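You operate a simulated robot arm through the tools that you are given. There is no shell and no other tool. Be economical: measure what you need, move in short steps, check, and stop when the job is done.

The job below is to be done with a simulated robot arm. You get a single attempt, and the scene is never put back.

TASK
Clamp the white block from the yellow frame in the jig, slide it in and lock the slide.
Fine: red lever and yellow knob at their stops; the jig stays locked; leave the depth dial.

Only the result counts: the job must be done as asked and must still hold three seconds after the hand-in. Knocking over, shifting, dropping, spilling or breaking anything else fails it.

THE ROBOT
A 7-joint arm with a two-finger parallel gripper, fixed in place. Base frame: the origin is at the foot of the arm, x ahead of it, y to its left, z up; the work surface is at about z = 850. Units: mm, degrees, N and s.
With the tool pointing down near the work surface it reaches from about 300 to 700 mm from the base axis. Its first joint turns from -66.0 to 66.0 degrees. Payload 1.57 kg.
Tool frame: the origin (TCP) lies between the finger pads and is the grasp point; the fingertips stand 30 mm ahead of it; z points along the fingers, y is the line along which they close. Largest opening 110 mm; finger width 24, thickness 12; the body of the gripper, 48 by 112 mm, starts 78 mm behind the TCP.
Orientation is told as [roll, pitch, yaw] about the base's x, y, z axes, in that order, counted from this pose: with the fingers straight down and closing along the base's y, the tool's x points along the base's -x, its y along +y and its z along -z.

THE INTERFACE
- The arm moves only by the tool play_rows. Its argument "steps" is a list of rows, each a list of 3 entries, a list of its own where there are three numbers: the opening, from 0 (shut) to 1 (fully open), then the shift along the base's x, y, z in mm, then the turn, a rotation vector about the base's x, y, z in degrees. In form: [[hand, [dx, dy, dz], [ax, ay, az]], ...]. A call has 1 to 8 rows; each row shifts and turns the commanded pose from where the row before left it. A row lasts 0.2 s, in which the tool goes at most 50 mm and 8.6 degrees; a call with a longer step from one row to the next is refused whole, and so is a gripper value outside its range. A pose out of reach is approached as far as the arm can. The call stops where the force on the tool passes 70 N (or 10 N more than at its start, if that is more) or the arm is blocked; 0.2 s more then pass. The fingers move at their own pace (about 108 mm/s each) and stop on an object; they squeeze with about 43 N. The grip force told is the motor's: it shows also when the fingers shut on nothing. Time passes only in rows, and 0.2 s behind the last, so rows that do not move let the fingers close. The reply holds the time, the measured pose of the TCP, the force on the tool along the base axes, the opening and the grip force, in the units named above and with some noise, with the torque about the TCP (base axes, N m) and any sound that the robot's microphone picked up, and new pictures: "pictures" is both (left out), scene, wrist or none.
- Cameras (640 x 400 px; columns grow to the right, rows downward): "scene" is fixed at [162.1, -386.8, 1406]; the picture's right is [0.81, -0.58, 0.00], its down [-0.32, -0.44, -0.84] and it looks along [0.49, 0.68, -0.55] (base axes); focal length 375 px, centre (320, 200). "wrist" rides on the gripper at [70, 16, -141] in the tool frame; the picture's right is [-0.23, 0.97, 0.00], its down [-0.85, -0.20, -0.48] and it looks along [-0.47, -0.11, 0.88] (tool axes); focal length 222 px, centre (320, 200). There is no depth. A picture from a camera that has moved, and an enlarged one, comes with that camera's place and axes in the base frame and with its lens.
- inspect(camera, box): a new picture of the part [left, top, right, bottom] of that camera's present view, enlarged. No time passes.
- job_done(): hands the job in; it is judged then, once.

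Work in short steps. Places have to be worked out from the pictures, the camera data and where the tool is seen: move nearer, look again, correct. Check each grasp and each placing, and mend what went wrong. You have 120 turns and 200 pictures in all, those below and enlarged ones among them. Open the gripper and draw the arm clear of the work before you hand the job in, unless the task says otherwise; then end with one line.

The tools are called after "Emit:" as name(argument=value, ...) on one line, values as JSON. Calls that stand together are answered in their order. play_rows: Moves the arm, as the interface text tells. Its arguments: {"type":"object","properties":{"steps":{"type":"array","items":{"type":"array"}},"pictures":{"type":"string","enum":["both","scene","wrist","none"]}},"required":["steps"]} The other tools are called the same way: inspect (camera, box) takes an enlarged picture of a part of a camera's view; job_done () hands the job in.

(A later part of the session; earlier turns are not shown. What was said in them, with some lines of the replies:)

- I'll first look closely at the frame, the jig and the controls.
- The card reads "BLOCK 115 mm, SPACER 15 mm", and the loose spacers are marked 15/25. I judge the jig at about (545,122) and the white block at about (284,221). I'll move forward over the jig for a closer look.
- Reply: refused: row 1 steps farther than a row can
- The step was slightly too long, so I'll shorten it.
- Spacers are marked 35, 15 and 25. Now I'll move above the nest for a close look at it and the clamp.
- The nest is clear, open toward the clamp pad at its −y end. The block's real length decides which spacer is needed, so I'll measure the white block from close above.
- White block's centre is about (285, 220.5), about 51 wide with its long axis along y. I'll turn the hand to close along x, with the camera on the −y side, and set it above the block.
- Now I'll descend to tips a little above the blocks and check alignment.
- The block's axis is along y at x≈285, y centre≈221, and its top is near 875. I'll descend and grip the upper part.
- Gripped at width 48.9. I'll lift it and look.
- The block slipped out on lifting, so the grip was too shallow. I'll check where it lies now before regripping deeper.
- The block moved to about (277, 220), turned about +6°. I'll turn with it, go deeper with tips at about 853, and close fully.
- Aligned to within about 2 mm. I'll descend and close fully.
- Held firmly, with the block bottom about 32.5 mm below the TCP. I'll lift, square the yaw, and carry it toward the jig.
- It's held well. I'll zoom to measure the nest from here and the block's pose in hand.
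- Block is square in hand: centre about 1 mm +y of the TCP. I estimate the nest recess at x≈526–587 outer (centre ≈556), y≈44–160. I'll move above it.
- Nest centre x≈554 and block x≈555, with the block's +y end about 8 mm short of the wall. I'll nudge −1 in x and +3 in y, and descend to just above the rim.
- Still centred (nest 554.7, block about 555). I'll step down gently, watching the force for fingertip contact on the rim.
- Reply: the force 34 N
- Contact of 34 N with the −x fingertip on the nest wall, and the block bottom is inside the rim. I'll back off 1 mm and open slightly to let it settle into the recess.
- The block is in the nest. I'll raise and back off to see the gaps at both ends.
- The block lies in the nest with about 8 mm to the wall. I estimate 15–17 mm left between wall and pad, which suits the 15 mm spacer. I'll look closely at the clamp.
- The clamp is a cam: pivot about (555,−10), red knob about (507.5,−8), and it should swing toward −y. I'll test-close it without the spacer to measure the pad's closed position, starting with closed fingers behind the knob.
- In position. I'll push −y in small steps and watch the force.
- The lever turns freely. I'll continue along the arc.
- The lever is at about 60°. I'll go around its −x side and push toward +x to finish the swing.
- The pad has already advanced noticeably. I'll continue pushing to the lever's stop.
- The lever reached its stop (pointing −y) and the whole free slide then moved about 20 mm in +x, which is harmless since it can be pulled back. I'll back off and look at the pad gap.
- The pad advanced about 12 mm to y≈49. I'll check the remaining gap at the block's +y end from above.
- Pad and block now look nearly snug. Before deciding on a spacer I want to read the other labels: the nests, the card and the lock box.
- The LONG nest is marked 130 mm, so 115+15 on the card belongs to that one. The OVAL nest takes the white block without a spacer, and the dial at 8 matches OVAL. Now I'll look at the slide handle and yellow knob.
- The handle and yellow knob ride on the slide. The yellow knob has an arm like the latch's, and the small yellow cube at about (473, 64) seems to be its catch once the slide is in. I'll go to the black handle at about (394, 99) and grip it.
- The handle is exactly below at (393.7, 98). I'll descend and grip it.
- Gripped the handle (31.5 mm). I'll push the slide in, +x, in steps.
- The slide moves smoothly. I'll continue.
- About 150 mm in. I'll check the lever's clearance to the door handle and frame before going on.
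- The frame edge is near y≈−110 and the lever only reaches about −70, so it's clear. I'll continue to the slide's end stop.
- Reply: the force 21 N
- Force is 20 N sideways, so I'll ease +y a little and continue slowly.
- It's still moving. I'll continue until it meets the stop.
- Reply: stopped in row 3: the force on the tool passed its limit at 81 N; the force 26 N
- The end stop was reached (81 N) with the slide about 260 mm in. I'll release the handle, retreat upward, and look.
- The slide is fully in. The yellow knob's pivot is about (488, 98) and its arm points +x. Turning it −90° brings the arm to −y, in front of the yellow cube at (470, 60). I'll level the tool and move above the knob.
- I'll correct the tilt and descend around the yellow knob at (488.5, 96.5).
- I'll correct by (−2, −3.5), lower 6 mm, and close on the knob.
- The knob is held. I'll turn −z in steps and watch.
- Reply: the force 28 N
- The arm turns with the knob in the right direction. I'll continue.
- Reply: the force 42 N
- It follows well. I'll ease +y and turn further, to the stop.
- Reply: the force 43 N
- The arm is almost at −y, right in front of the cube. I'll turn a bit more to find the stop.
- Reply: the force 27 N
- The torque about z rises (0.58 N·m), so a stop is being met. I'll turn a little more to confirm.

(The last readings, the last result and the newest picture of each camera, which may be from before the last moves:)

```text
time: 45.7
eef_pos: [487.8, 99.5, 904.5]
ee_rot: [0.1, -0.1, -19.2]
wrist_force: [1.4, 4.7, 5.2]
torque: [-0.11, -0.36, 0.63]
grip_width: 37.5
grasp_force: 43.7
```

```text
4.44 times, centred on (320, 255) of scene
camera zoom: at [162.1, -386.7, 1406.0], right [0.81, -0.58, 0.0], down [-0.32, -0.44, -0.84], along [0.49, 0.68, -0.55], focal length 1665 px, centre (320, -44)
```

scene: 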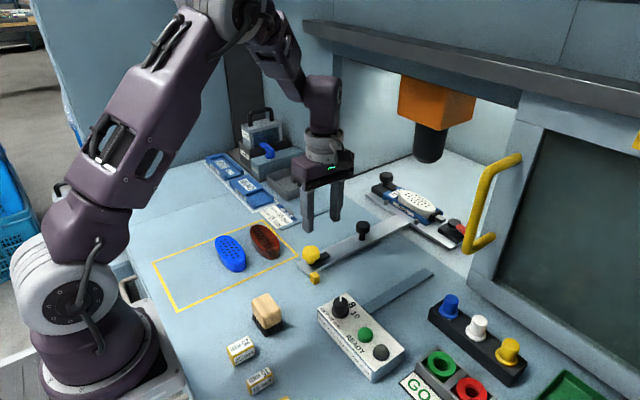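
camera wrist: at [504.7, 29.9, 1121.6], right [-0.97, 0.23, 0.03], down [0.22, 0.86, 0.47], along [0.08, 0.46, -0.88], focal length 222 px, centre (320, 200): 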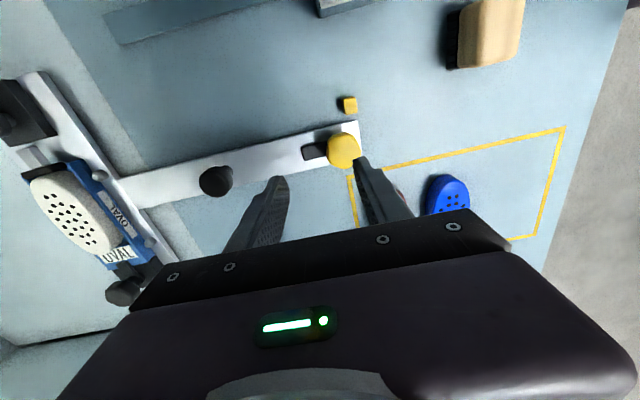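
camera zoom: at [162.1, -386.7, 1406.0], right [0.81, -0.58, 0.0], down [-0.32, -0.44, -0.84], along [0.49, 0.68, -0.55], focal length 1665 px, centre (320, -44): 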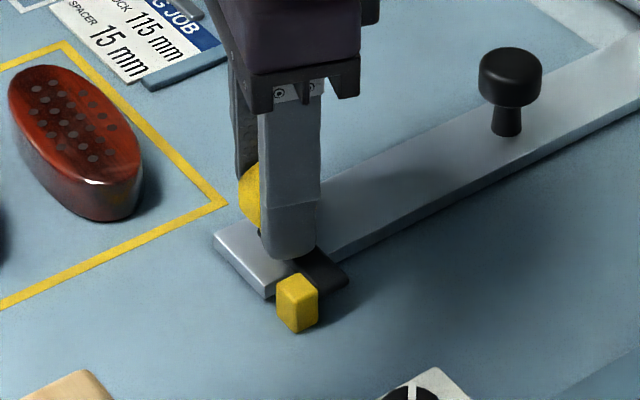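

The knob is at its stop: torque is steady and the arm no longer turns. I'll release, rise and look from above.

Emit:
play_rows(steps=[[0.5, [0, 0, 0], [0, 0, 0]], [0.5, [0, 0, 0], [0, 0, 0]], [0.5, [0, 0, 40], [0, 0, 0]], [0.5, [10, 0, 40], [0, 0, 0]], [0.5, [40, -10, 0], [0, 0, 0]], [0.5, [0, 0, 0], [0, 0, 0]]], pictures="both")

Emit:
inspect(camera="scene", box=[270, 210, 370, 300])

Emit:
inspect(camera="wrist", box=[200, 40, 440, 220])

```text
time: 47.1
eef_pos: [537.1, 90.0, 986.1]
ee_rot: [0.1, 0.0, -19.2]
wrist_force: [0.0, 0.5, 0.5]
torque: [0.04, 0.0, 0.0]
grip_width: 55.2
grasp_force: 0.1
camera wrist: at [476.4, 127.4, 1127.0], right [0.53, 0.85, 0.0], down [0.74, -0.47, 0.48], along [0.41, -0.25, -0.88], focal length 222 px, centre (320, 200)
```

scene: 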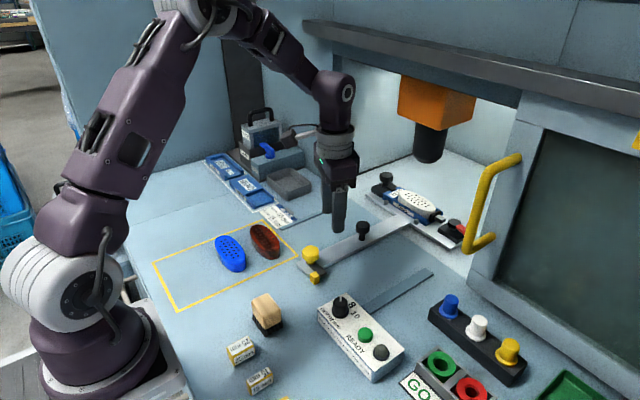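
wrist: 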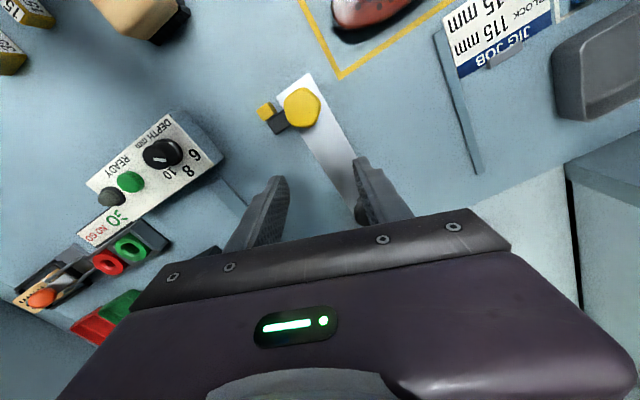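

```text
4.44 times, centred on (320, 255) of scene
camera zoom: at [162.1, -386.8, 1406.0], right [0.81, -0.58, 0.0], down [-0.32, -0.44, -0.84], along [0.49, 0.68, -0.55], focal length 1665 px, centre (320, -44)
```

zoom: 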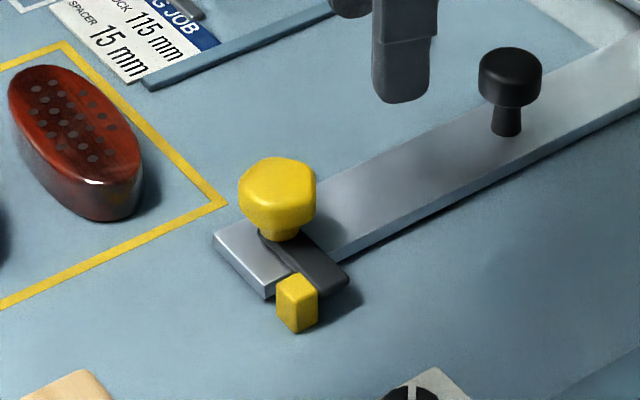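

```text
2.22 times, centred on (320, 130) of wrist
camera zoom: at [476.4, 127.4, 1127.0], right [0.53, 0.85, 0.0], down [0.74, -0.47, 0.48], along [0.41, -0.25, -0.88], focal length 494 px, centre (320, 356)
```

zoom: 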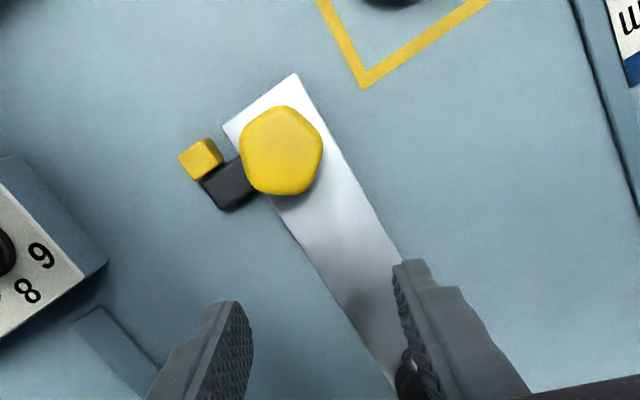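

The slide is locked: the arm sits against the cube. My earlier measurements put the red lever at only about 80°, so it may not be at its stop. With the slide now braced, I'll reach it with a forward-tilted tool. First I turn the yaw so the camera is on the +y side.

Emit:
play_rows(steps=[[0, [12, -16, 4], [0, 0, -8]], [0, [12, -16, 4], [0, 0, -8]], [0, [12, -16, 4], [0, 0, -8]], [0, [12, -16, 4], [0, 0, -8]], [0, [12, -16, 4], [0, 0, -8]], [0, [12, -16, 4], [0, 0, -8]], [0, [12, -16, 0], [0, 0, -8]], [0, [12, -16, 0], [0, 0, -8]]], pictures="none")

Emit:
play_rows(steps=[[0, [0, 0, 0], [0, 0, -6.8]], [0, [0, -5, 0], [0, -8.5, 0]], [0, [0, 0, 0], [0, -8.5, 0]], [0, [0, 0, 0], [0, -8.5, 0]], [0, [0, 0, 0], [0, -8.5, 0]], [0, [0, 0, 0], [0, 0, 0]]], pictures="both")

```text
time: 48.9
eef_pos: [634.7, -34.4, 1008.2]
ee_rot: [0.0, 0.0, -83.2]
wrist_force: [0.5, 0.6, 0.4]
torque: [0.02, 0.02, 0.01]
grip_width: 0.0
grasp_force: 20.6
```

```text
time: 50.3
eef_pos: [634.4, -42.5, 1009.7]
ee_rot: [34.1, 0.0, -89.9]
wrist_force: [-0.2, -0.2, -0.4]
torque: [0.01, -0.02, 0.0]
grip_width: 0.0
grasp_force: 21.3
camera wrist: at [566.7, 26.6, 1135.5], right [0.81, -0.23, 0.55], down [-0.43, -0.86, 0.29], along [0.4, -0.47, -0.79], focal length 222 px, centre (320, 200)
```

scene: 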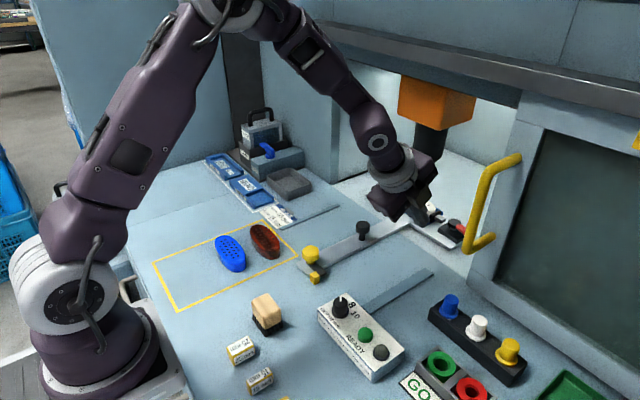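
wrist: 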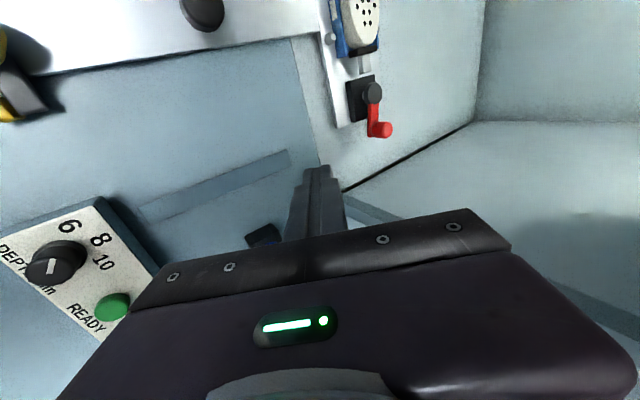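

The wrist camera now sees the jig and lever. I'll zoom in to measure the lever's angle.

Emit:
inspect(camera="wrist", box=[290, 0, 450, 170])

```text
2.35 times, centred on (370, 85) of wrist
camera zoom: at [566.7, 26.6, 1135.5], right [0.81, -0.23, 0.55], down [-0.43, -0.86, 0.29], along [0.4, -0.47, -0.79], focal length 523 px, centre (202, 471)
```

zoom: 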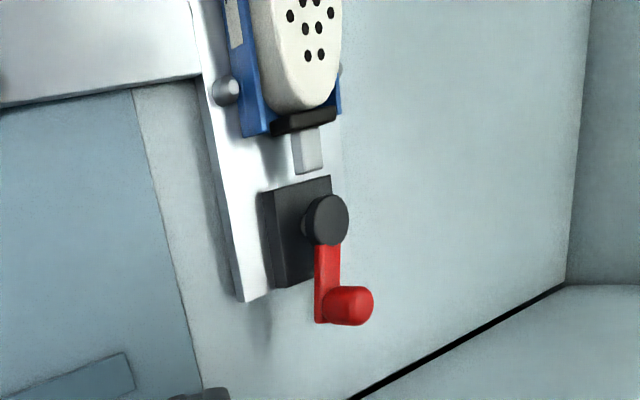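

The lever again measures about 80–83°. I'll approach its knob from −x and push it gently toward +x.

Emit:
play_rows(steps=[[0, [32, -3, -20], [0, 0, 0]], [0, [32, -3, -20], [0, 0, 0]], [0, [30, -3, -20], [0, 0, 0]], [0, [0, 0, 0], [0, 0, 0]]], pictures="both")

Emit:
inspect(camera="wrist", box=[230, 20, 430, 200])

Emit:
inspect(camera="scene", box=[370, 150, 510, 270])

```text
time: 51.3
eef_pos: [728.1, -49.2, 947.7]
ee_rot: [34.1, -0.1, -89.9]
wrist_force: [-0.5, 0.1, 0.3]
torque: [0.03, -0.04, 0.03]
grip_width: 0.0
grasp_force: 21.1
camera wrist: at [661.2, 19.4, 1073.6], right [0.81, -0.23, 0.55], down [-0.43, -0.86, 0.29], along [0.4, -0.47, -0.79], focal length 222 px, centre (320, 200)
```

scene: 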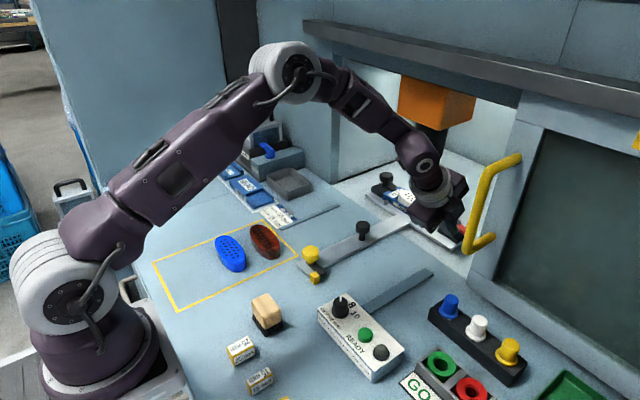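
wrist: 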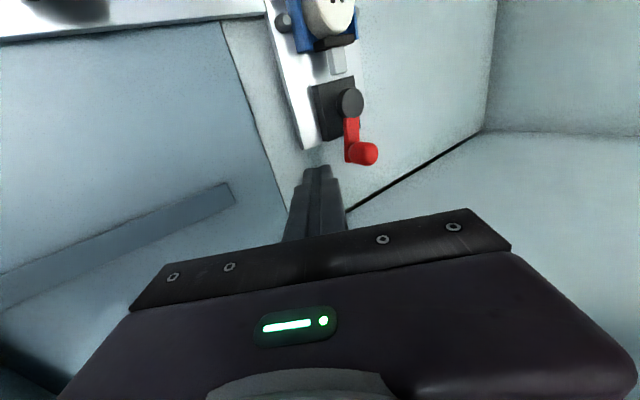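

```text
2.22 times, centred on (330, 110) of wrist
camera zoom: at [661.2, 19.4, 1073.6], right [0.81, -0.23, 0.55], down [-0.43, -0.86, 0.29], along [0.4, -0.47, -0.79], focal length 494 px, centre (298, 400)
```

zoom: 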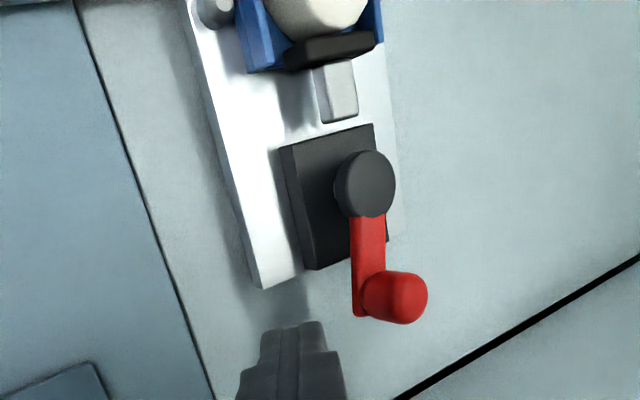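

```text
3.33 times, centred on (440, 210) of scene
camera zoom: at [162.2, -386.8, 1406.0], right [0.81, -0.58, 0.0], down [-0.32, -0.44, -0.84], along [0.49, 0.68, -0.55], focal length 1249 px, centre (-80, 167)
```

zoom: 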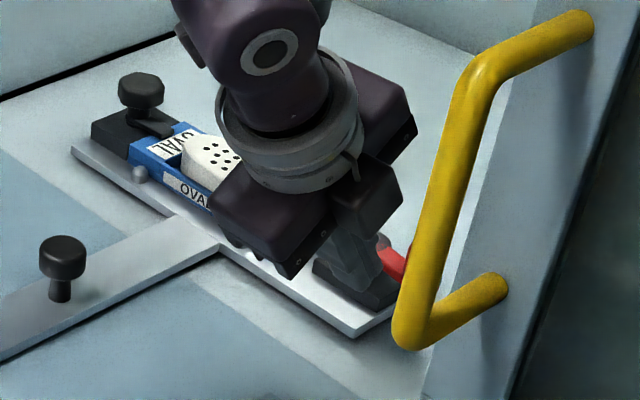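

The lever sits at about 79°. I'll lower 17 mm and close in on the knob, then push with small steps.

Emit:
play_rows(steps=[[0, [10, -2, -18], [0, 0, 0]], [0, [15, 0, 0], [0, 0, 0]], [0, [6, 0, 0], [0, 0, 0]], [0, [0, 0, 0], [0, 0, 0]]], pictures="none")

Emit:
inspect(camera="wrist", box=[230, 20, 430, 200])

```text
time: 52.3
eef_pos: [756.8, -51.6, 931.3]
ee_rot: [34.2, -0.2, -89.9]
wrist_force: [0.1, 0.0, -1.0]
torque: [0.02, 0.01, 0.02]
grip_width: 0.0
grasp_force: 21.1
```

```text
2.22 times, centred on (330, 110) of wrist
camera zoom: at [691.4, 17.1, 1057.0], right [0.81, -0.23, 0.55], down [-0.43, -0.86, 0.29], along [0.4, -0.47, -0.79], focal length 494 px, centre (298, 400)
```

zoom: 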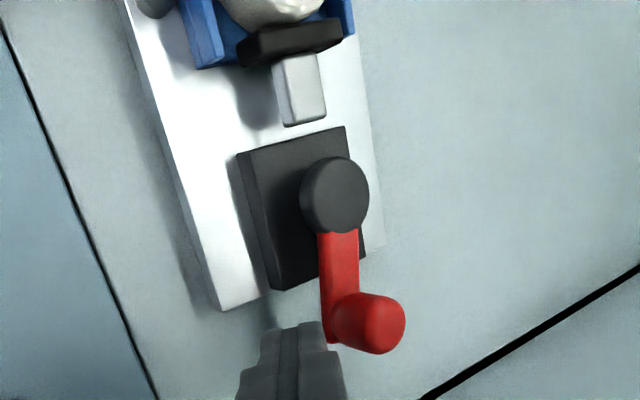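

Just about touching. I'll push +x in 4 mm steps and watch the force.

Emit:
play_rows(steps=[[0, [4, 0, 0], [0, 0, 0]], [0, [4, 0, 0], [0, 0, 0]], [0, [4, 0, 0], [0, 0, 0]], [0, [0, 0, 0], [0, 0, 0]]], pictures="none")

Emit:
inspect(camera="wrist", box=[230, 20, 430, 200])

```text
time: 53.3
eef_pos: [770.8, -52.8, 930.1]
ee_rot: [34.0, -0.2, -89.9]
wrist_force: [0.5, -0.7, 0.3]
torque: [0.02, 0.02, -0.04]
grip_width: 0.0
grasp_force: 21.2
```

```text
2.22 times, centred on (330, 110) of wrist
camera zoom: at [704.0, 15.7, 1056.3], right [0.81, -0.23, 0.55], down [-0.43, -0.86, 0.29], along [0.4, -0.47, -0.79], focal length 494 px, centre (298, 400)
```

zoom: 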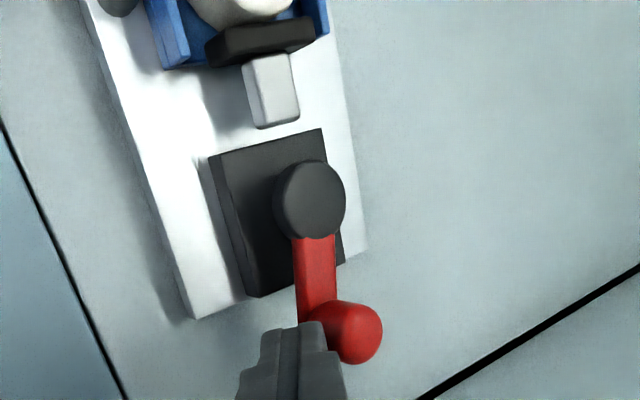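

The lever turns a little further with hardly any force, so it wasn't at its stop. I'll continue until force builds.

Emit:
play_rows(steps=[[0, [4, 0, 0], [0, 0, 0]], [0, [4, 0, 0], [0, 0, 0]], [0, [4, 0, 0], [0, 0, 0]], [0, [0, 0, 0], [0, 0, 0]]], pictures="none")

Emit:
inspect(camera="wrist", box=[230, 20, 430, 200])

```text
time: 54.0
eef_pos: [775.2, -53.6, 930.6]
ee_rot: [33.1, 0.0, -89.9]
wrist_force: [-47.8, 4.4, 28.7]
torque: [0.02, 0.21, 0.08]
grip_width: 0.0
grasp_force: 21.3
stopped in row 3: the force on the tool passed its limit at 82 N (the readings are from after the stop); the commanded pose is now the measured one
```

```text
2.22 times, centred on (330, 110) of wrist
camera zoom: at [709.9, 15.0, 1057.7], right [0.82, -0.23, 0.53], down [-0.43, -0.86, 0.29], along [0.39, -0.46, -0.8], focal length 494 px, centre (298, 400)
```

zoom: 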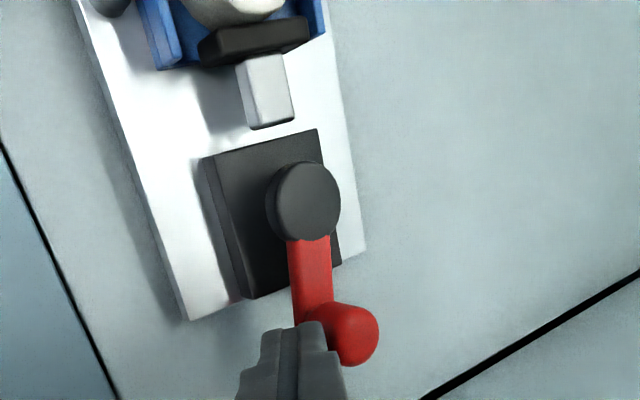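

A hard stop at 82 N with the slide braced, so the lever is at its stop. I'll back away and inspect everything.

Emit:
play_rows(steps=[[0, [-15, 0, 0], [0, 0, 0]], [0, [-35, 0, 20], [0, 0, 0]], [0, [-40, 0, 25], [0, 0, 0]], [0, [-40, 0, 25], [0, 0, 0]], [0, [0, 0, 0], [0, 0, 0]]], pictures="wrist")

Emit:
inspect(camera="wrist", box=[290, 0, 450, 170])

Emit:
inspect(camera="scene", box=[270, 210, 370, 300])

```text
time: 55.2
eef_pos: [645.6, -51.8, 997.5]
ee_rot: [33.4, 0.1, -89.8]
wrist_force: [0.2, 0.3, -0.2]
torque: [0.01, -0.02, 0.01]
grip_width: 0.0
grasp_force: 21.6
camera wrist: at [580.3, 16.2, 1125.1], right [0.81, -0.23, 0.54], down [-0.43, -0.86, 0.29], along [0.39, -0.47, -0.79], focal length 222 px, centre (320, 200)
```

wrist: 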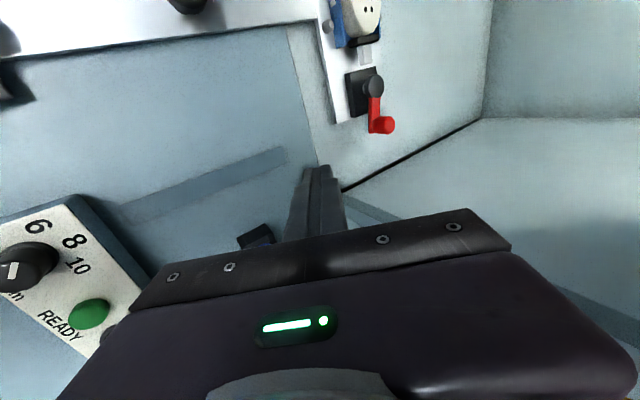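

```text
2.35 times, centred on (370, 85) of wrist
camera zoom: at [580.3, 16.2, 1125.1], right [0.81, -0.23, 0.54], down [-0.43, -0.86, 0.29], along [0.39, -0.47, -0.79], focal length 523 px, centre (202, 471)
```

zoom: 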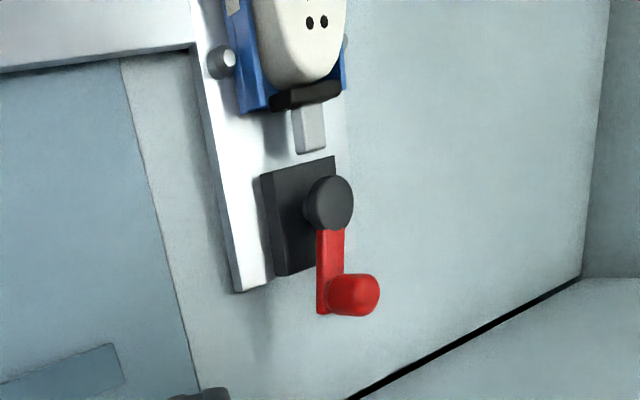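

```text
4.44 times, centred on (320, 255) of scene
camera zoom: at [162.1, -386.8, 1406.0], right [0.81, -0.58, 0.0], down [-0.32, -0.44, -0.84], along [0.49, 0.68, -0.55], focal length 1665 px, centre (320, -44)
```

zoom: 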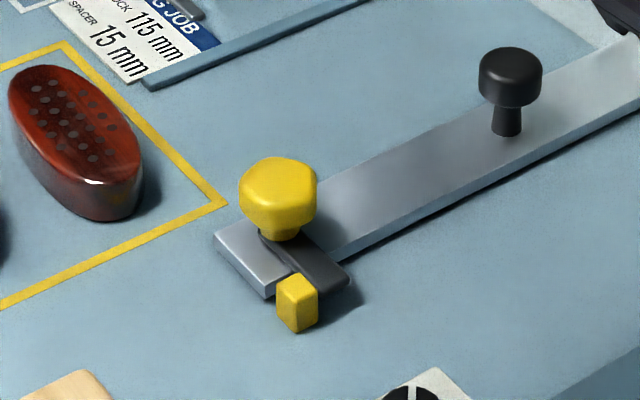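

The lever angle is the same (about 80°) before and after the hard push, so that is its stop. The yellow knob remains latched. I'll upright the tool and draw clear, then do a final check.

Emit:
play_rows(steps=[[0.3, [-35, 5, 30], [0, 8.4, 0]], [0.3, [-35, 5, 30], [0, 8.4, 0]], [0.3, [-35, 5, 30], [0, 8.4, 0]], [0.3, [-35, 5, 30], [0, 8.4, 0]], [0.3, [-40, 0, 20], [0, 0, 0]], [0.3, [-40, 0, 0], [0, 0, 0]], [0.3, [-40, 0, 0], [0, 0, 0]], [0.3, [0, 0, 0], [0, 0, 0]]], pictures="scene")

Emit:
inspect(camera="scene", box=[370, 160, 480, 250])

```text
time: 57.0
eef_pos: [384.0, -31.4, 1139.8]
ee_rot: [-0.3, 0.1, -89.9]
wrist_force: [0.4, -0.5, 0.1]
torque: [-0.05, 0.04, 0.0]
grip_width: 33.0
grasp_force: 0.0
```

scene: 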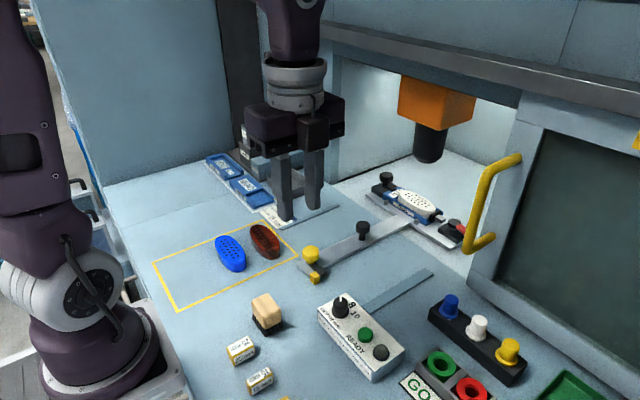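

```text
4.44 times, centred on (425, 205) of scene
camera zoom: at [162.1, -386.8, 1406.0], right [0.81, -0.58, 0.0], down [-0.32, -0.44, -0.84], along [0.49, 0.68, -0.55], focal length 1665 px, centre (-147, 178)
```

zoom: 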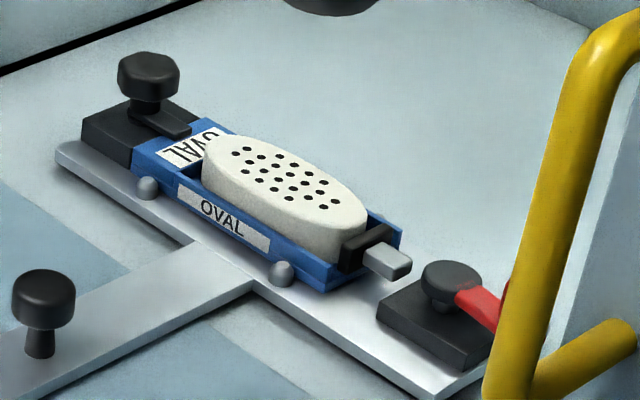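

The block is clamped under the spindle, the latch is still closed, the lever and yellow knob are at their stops, and the dial is untouched. I'll open the gripper and hand in.

Emit:
play_rows(steps=[[1, [0, 0, 0], [0, 0, 0]], [1, [0, 0, 0], [0, 0, 0]], [1, [0, 0, 0], [0, 0, 0]]], pictures="none")

Emit:
job_done()

```text
time: 57.8
eef_pos: [385.5, -30.6, 1139.1]
ee_rot: [-0.2, 0.0, -89.9]
wrist_force: [0.2, 0.6, -0.2]
torque: [-0.03, 0.0, 0.04]
grip_width: 110.0
grasp_force: 0.1
```

```text
The job is handed in.
```

The white block is clamped in the OVAL jig without a spacer, the slide is in and locked, and the red lever and yellow knob are at their stops; the jig latch and depth dial were not touched, and the job is handed in.
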